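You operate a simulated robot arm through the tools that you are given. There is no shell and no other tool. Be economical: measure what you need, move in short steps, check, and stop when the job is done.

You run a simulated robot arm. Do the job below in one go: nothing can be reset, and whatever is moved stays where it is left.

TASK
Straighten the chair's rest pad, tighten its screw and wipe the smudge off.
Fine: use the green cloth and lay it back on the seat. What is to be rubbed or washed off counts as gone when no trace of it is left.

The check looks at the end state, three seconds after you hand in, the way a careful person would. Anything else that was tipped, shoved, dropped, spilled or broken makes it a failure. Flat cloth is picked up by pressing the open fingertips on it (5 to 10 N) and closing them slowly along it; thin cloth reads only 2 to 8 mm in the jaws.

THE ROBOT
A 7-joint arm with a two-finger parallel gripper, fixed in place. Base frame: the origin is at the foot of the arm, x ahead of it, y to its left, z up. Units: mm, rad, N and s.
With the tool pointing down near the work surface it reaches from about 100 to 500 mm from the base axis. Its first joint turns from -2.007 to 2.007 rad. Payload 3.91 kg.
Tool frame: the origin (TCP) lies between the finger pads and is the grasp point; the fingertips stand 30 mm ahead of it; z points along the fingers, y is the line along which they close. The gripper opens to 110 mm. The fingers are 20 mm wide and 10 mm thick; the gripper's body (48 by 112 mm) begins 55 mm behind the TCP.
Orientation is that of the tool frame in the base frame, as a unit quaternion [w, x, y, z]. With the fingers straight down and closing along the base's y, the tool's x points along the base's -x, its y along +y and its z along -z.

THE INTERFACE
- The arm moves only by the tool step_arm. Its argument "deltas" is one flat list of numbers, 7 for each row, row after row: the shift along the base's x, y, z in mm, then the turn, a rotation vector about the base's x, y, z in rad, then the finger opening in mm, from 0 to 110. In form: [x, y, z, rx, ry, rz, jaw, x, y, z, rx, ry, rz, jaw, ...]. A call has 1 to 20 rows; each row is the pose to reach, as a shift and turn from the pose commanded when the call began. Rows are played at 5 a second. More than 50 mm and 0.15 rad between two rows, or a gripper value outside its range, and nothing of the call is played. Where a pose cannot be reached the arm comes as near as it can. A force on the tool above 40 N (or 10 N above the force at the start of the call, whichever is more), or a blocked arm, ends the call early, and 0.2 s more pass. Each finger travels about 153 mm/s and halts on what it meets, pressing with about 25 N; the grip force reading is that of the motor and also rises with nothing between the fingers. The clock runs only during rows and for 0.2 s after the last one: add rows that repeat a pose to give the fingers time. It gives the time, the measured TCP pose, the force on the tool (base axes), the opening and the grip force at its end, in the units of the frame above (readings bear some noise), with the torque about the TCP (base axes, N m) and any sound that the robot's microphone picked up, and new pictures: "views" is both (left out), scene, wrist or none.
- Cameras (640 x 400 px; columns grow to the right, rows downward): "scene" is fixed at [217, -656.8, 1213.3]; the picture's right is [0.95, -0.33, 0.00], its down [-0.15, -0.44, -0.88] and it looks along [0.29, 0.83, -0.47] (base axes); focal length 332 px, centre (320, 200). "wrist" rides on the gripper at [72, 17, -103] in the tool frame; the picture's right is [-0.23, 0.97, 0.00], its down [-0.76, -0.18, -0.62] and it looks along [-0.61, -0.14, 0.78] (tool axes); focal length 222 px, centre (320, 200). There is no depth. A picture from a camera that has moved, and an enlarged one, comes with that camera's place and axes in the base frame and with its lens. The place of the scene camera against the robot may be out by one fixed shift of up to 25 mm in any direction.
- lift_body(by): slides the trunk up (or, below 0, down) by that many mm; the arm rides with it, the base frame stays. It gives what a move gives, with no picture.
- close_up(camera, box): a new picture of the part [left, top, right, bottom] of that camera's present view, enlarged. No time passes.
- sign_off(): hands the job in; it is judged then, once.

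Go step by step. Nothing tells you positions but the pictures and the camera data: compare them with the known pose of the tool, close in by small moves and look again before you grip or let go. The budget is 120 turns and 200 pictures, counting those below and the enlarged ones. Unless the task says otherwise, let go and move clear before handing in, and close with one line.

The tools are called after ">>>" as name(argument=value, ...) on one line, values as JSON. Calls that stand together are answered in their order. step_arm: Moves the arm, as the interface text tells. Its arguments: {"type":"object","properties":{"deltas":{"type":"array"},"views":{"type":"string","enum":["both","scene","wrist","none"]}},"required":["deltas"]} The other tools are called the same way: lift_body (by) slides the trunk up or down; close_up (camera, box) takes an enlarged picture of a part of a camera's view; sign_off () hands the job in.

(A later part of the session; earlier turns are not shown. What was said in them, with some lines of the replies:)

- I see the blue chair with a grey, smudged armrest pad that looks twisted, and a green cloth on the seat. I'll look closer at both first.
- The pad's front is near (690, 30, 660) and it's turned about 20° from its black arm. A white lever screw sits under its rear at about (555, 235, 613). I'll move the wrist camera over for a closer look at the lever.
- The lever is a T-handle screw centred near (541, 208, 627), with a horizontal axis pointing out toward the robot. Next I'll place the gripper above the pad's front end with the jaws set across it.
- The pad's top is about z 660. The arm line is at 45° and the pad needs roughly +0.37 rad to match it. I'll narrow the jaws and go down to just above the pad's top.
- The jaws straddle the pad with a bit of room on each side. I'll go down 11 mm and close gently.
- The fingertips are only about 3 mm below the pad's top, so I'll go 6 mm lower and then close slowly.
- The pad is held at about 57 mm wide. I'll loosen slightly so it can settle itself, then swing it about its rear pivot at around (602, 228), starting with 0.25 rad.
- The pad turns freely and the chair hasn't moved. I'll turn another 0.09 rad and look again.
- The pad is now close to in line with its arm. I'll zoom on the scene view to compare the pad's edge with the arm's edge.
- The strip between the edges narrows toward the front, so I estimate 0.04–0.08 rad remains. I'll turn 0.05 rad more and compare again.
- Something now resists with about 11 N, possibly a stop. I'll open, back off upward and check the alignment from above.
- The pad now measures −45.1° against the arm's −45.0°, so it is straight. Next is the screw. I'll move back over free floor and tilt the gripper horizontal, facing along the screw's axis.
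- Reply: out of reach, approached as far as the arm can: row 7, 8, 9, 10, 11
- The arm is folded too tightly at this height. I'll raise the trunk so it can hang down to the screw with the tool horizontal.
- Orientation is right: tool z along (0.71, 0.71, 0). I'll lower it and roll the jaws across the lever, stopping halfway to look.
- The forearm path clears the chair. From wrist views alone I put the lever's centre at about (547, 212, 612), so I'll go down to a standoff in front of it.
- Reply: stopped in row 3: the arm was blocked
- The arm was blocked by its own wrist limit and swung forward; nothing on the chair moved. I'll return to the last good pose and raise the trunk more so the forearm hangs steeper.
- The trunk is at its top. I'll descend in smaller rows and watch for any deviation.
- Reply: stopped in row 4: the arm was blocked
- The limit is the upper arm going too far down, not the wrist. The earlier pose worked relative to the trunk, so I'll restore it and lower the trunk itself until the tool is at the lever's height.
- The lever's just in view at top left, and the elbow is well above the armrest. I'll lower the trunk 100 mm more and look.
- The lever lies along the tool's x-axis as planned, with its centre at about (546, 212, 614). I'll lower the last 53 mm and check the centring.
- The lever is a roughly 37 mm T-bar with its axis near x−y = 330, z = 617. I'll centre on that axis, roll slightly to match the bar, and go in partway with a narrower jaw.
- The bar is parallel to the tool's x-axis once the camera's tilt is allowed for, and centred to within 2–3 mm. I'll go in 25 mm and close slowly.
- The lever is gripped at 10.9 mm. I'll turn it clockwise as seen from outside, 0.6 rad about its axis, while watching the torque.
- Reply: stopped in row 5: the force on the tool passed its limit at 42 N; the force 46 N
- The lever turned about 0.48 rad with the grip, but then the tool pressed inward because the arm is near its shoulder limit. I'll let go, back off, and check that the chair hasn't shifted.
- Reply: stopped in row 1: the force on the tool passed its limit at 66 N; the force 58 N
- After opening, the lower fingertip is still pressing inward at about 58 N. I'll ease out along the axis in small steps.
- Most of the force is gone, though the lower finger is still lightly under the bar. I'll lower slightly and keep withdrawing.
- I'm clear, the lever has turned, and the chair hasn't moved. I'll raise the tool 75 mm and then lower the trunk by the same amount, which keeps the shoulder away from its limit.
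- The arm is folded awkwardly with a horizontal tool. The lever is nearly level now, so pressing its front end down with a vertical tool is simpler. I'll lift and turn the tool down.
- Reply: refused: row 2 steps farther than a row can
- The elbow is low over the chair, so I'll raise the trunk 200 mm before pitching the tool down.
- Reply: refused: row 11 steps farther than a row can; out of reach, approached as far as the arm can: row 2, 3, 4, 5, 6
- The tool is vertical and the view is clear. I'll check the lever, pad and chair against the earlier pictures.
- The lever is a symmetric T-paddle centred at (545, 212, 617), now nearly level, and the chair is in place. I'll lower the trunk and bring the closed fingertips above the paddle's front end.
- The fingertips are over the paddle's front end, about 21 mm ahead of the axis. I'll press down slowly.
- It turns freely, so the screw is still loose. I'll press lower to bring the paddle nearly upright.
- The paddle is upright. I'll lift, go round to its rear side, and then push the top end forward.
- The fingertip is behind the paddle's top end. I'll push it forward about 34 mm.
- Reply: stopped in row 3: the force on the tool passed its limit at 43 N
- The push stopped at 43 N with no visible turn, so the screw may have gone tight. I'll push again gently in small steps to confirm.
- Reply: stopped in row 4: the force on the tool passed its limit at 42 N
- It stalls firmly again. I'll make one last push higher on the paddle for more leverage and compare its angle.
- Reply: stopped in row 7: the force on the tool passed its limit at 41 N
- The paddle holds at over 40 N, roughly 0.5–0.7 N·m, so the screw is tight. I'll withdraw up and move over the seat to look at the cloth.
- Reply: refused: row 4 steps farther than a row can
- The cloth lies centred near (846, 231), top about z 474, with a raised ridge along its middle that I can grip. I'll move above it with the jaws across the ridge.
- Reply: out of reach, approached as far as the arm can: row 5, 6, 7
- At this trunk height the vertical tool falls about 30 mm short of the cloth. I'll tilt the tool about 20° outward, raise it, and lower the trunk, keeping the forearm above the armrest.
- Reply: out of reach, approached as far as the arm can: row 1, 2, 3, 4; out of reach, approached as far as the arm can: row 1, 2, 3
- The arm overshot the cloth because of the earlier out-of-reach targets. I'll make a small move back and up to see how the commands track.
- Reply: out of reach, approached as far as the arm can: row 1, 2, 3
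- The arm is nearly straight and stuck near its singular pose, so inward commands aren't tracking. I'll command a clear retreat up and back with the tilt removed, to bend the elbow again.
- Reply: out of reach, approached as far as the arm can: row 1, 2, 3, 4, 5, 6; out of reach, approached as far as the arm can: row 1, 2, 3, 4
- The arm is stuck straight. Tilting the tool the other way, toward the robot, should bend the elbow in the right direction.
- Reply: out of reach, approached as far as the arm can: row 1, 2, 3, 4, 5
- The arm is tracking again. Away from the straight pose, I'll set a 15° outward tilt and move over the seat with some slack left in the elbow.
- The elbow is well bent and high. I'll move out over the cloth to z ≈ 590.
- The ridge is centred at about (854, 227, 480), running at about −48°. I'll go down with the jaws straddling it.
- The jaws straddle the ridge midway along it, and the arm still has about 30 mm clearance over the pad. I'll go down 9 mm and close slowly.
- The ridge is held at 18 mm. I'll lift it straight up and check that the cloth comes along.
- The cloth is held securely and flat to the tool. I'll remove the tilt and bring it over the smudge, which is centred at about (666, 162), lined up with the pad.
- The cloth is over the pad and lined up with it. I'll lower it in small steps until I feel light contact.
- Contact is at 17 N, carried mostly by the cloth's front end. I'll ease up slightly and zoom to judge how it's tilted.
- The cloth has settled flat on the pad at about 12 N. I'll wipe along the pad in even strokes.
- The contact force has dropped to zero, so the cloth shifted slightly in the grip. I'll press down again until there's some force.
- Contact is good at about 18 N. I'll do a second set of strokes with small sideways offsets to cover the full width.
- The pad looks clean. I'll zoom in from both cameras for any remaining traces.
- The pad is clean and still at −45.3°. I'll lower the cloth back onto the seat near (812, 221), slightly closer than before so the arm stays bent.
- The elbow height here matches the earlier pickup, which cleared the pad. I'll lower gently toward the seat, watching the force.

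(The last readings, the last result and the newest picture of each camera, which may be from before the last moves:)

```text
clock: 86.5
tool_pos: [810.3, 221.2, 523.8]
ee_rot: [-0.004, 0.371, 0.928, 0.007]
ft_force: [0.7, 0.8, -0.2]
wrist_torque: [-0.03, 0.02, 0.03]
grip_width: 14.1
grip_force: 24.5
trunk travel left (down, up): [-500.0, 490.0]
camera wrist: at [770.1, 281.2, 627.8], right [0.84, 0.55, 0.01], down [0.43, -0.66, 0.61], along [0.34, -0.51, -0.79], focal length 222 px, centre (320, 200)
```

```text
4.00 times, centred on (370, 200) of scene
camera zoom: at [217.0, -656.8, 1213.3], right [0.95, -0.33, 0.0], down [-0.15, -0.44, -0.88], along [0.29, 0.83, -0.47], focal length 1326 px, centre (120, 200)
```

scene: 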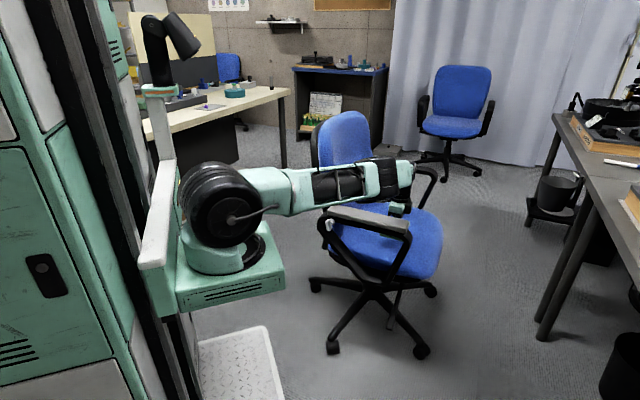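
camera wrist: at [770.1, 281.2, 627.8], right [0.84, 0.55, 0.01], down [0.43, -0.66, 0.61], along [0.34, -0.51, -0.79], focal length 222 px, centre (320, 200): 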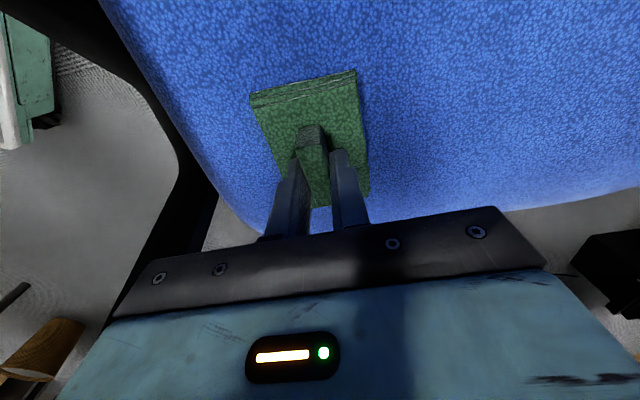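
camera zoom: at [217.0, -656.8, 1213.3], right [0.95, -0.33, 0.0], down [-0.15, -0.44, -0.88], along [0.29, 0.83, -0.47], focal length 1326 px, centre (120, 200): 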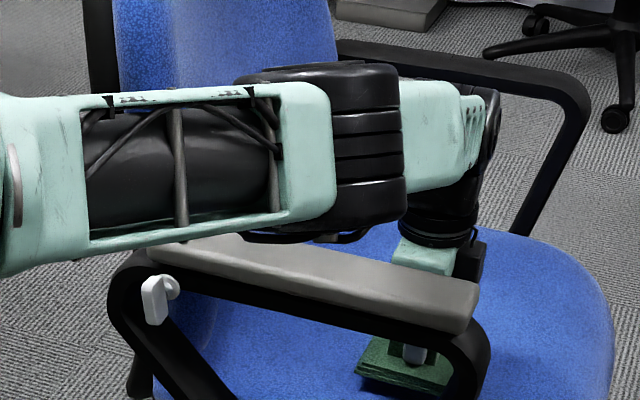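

The elbow is getting close to the pad, so I'll lower only 5 mm more and check before letting go.

>>> step_arm(deltas=[0, 0, -5, 0, 0, 0, 3, 0, 0, -5, 0, 0, 0, 3], views="none")

>>> close_up(camera="scene", box=[340, 190, 420, 250])

```text
clock: 87.1
tool_pos: [810.9, 221.2, 518.4]
ee_rot: [-0.005, 0.371, 0.929, 0.005]
ft_force: [-0.6, -0.4, -0.8]
wrist_torque: [0.0, 0.0, 0.02]
grip_width: 13.8
grip_force: 25.3
trunk travel left (down, up): [-500.0, 490.0]
```

```text
6.67 times, centred on (380, 220) of scene
camera zoom: at [217.0, -656.8, 1213.3], right [0.95, -0.33, 0.0], down [-0.15, -0.44, -0.88], along [0.29, 0.83, -0.47], focal length 2211 px, centre (-80, 67)
```

zoom: 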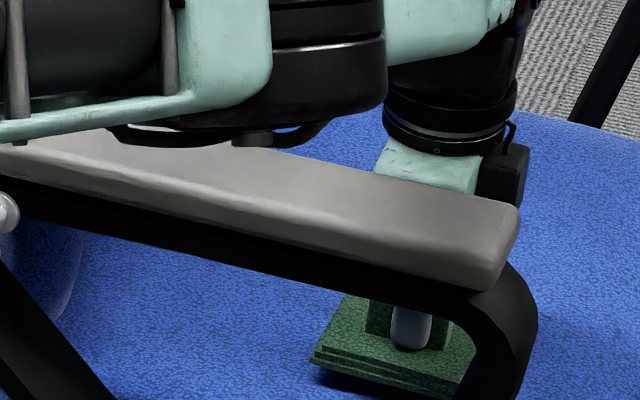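

The cloth hangs a few millimetres above the seat and the elbow is clear of the pad. I'll lower 4 mm more and open slowly.

>>> step_arm(deltas=[0, 0, -4, 0, 0, 0, 3, 0, 0, -4, 0, 0, 0, 14, 0, 0, -4, 0, 0, 0, 18, 0, 0, -4, 0, 0, 0, 24, 0, 0, -4, 0, 0, 0, 32, 0, 0, -4, 0, 0, 0, 32], views="wrist")

>>> close_up(camera="scene", box=[340, 190, 420, 250])

>>> close_up(camera="wrist", box=[200, 50, 440, 230])

```text
clock: 88.5
tool_pos: [812.2, 220.6, 515.8]
ee_rot: [-0.004, 0.372, 0.928, 0.006]
ft_force: [0.0, -0.1, -0.2]
wrist_torque: [-0.04, -0.01, 0.01]
grip_width: 32.1
grip_force: 0.1
trunk travel left (down, up): [-500.0, 490.0]
camera wrist: at [770.3, 281.3, 618.7], right [0.84, 0.55, 0.01], down [0.43, -0.66, 0.61], along [0.34, -0.51, -0.79], focal length 222 px, centre (320, 200)
```

wrist: 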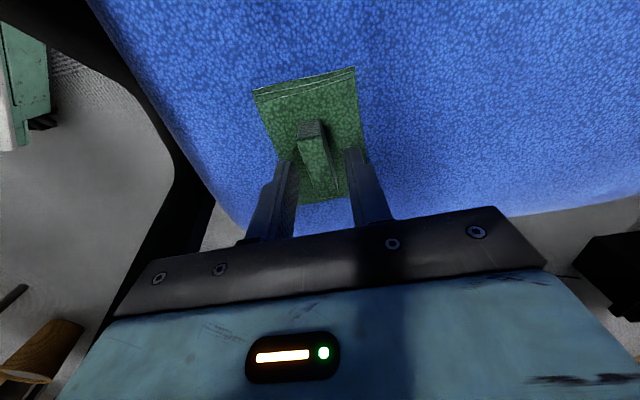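

```text
6.67 times, centred on (380, 220) of scene
camera zoom: at [217.0, -656.8, 1213.3], right [0.95, -0.33, 0.0], down [-0.15, -0.44, -0.88], along [0.29, 0.83, -0.47], focal length 2211 px, centre (-80, 67)
```

zoom: 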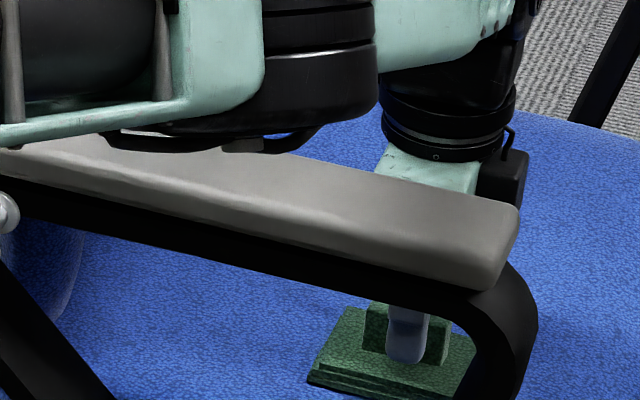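

```text
2.22 times, centred on (320, 140) of wrist
camera zoom: at [770.3, 281.3, 618.7], right [0.84, 0.55, 0.01], down [0.43, -0.66, 0.61], along [0.34, -0.51, -0.79], focal length 494 px, centre (320, 333)
```

zoom: 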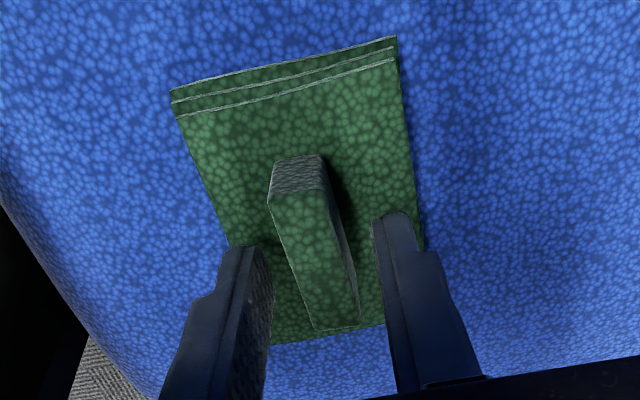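

The cloth is flat on the seat and free of the jaws. I'll lift straight up, retreat inward away from the chair, and do a last check.

>>> step_arm(deltas=[0, 0, 30, 0, 0, 0, 36, -2, -1, 75, 0, 0, 0, 40, -8, -4, 120, 0, 0, 0, 40, -20, -10, 165, 0, 0, 0, 40, -35, -20, 205, 0, 0, 0, 40, -55, -30, 245, 0, 0, 0, 40, -80, -45, 285, 0, 0, 0, 40, -110, -60, 320, 0, 0, 0, 40, -145, -75, 345, 0, 0, 0, 40, -185, -90, 360, 0, 0, 0, 40])

>>> close_up(camera="scene", box=[300, 180, 450, 280])

>>> close_up(camera="wrist", box=[160, 0, 480, 200])

```text
clock: 90.7
tool_pos: [626.0, 130.1, 874.3]
ee_rot: [-0.003, 0.372, 0.928, 0.006]
ft_force: [0.1, -0.7, 0.4]
wrist_torque: [-0.03, -0.01, -0.03]
grip_width: 40.0
grip_force: 0.0
trunk travel left (down, up): [-500.0, 490.0]
camera wrist: at [585.5, 189.2, 978.3], right [0.84, 0.55, 0.0], down [0.43, -0.66, 0.61], along [0.34, -0.51, -0.79], focal length 222 px, centre (320, 200)
```

scene: 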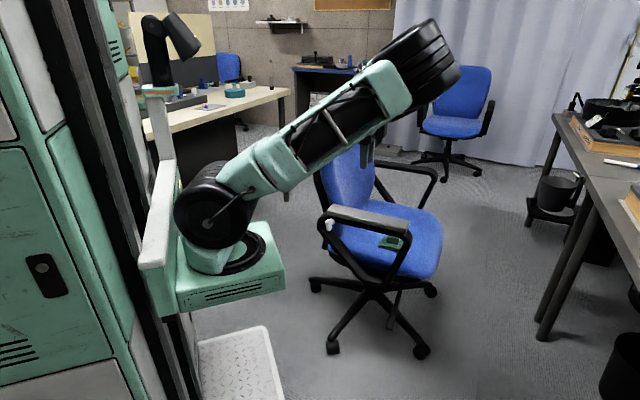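
wrist: 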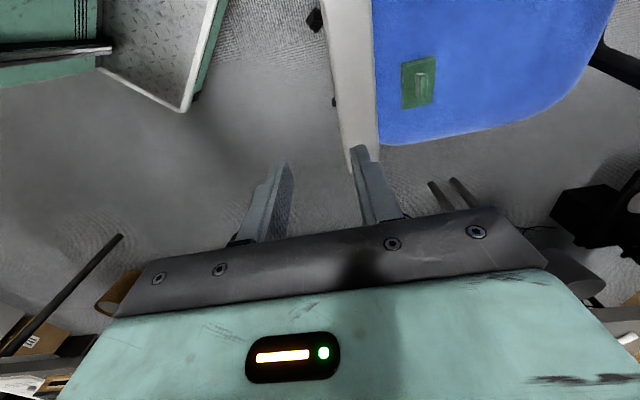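

```text
4.00 times, centred on (375, 230) of scene
camera zoom: at [217.0, -656.8, 1213.3], right [0.95, -0.33, 0.0], down [-0.15, -0.44, -0.88], along [0.29, 0.83, -0.47], focal length 1326 px, centre (100, 80)
```

zoom: 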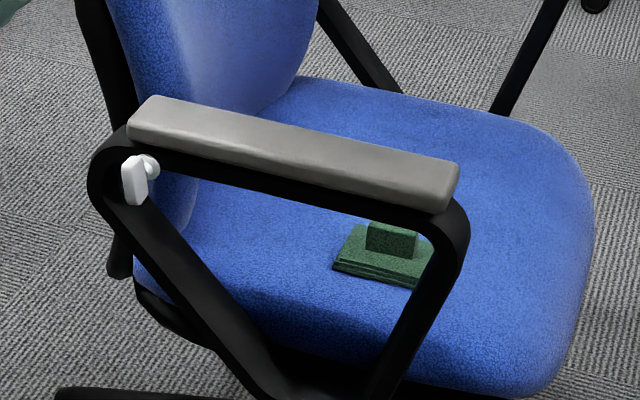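

```text
2.00 times, centred on (320, 100) of wrist
camera zoom: at [585.5, 189.2, 978.3], right [0.84, 0.55, 0.0], down [0.43, -0.66, 0.61], along [0.34, -0.51, -0.79], focal length 444 px, centre (320, 400)
```

zoom: 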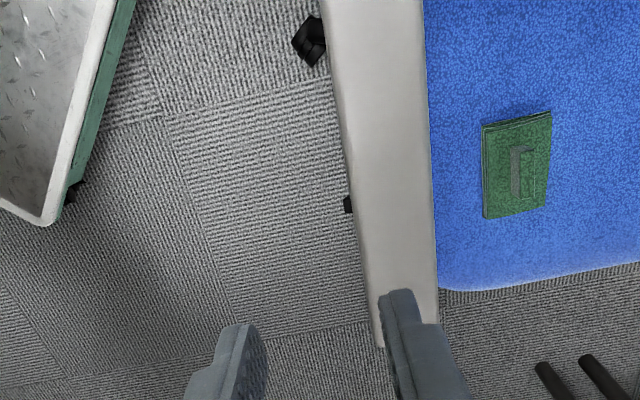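

The pad is straight and clean, the screw is tight, the cloth lies flat on the seat, and the gripper is clear. I'm handing in.

>>> sign_off()

```text
The job is handed in.
```

The pad is straight (about 0.3° off its arm), its screw held firm against a 40 N push, the smudge is gone with no trace in the close-ups, and the green cloth is back on the seat, about 40 mm nearer the armrest than it started.
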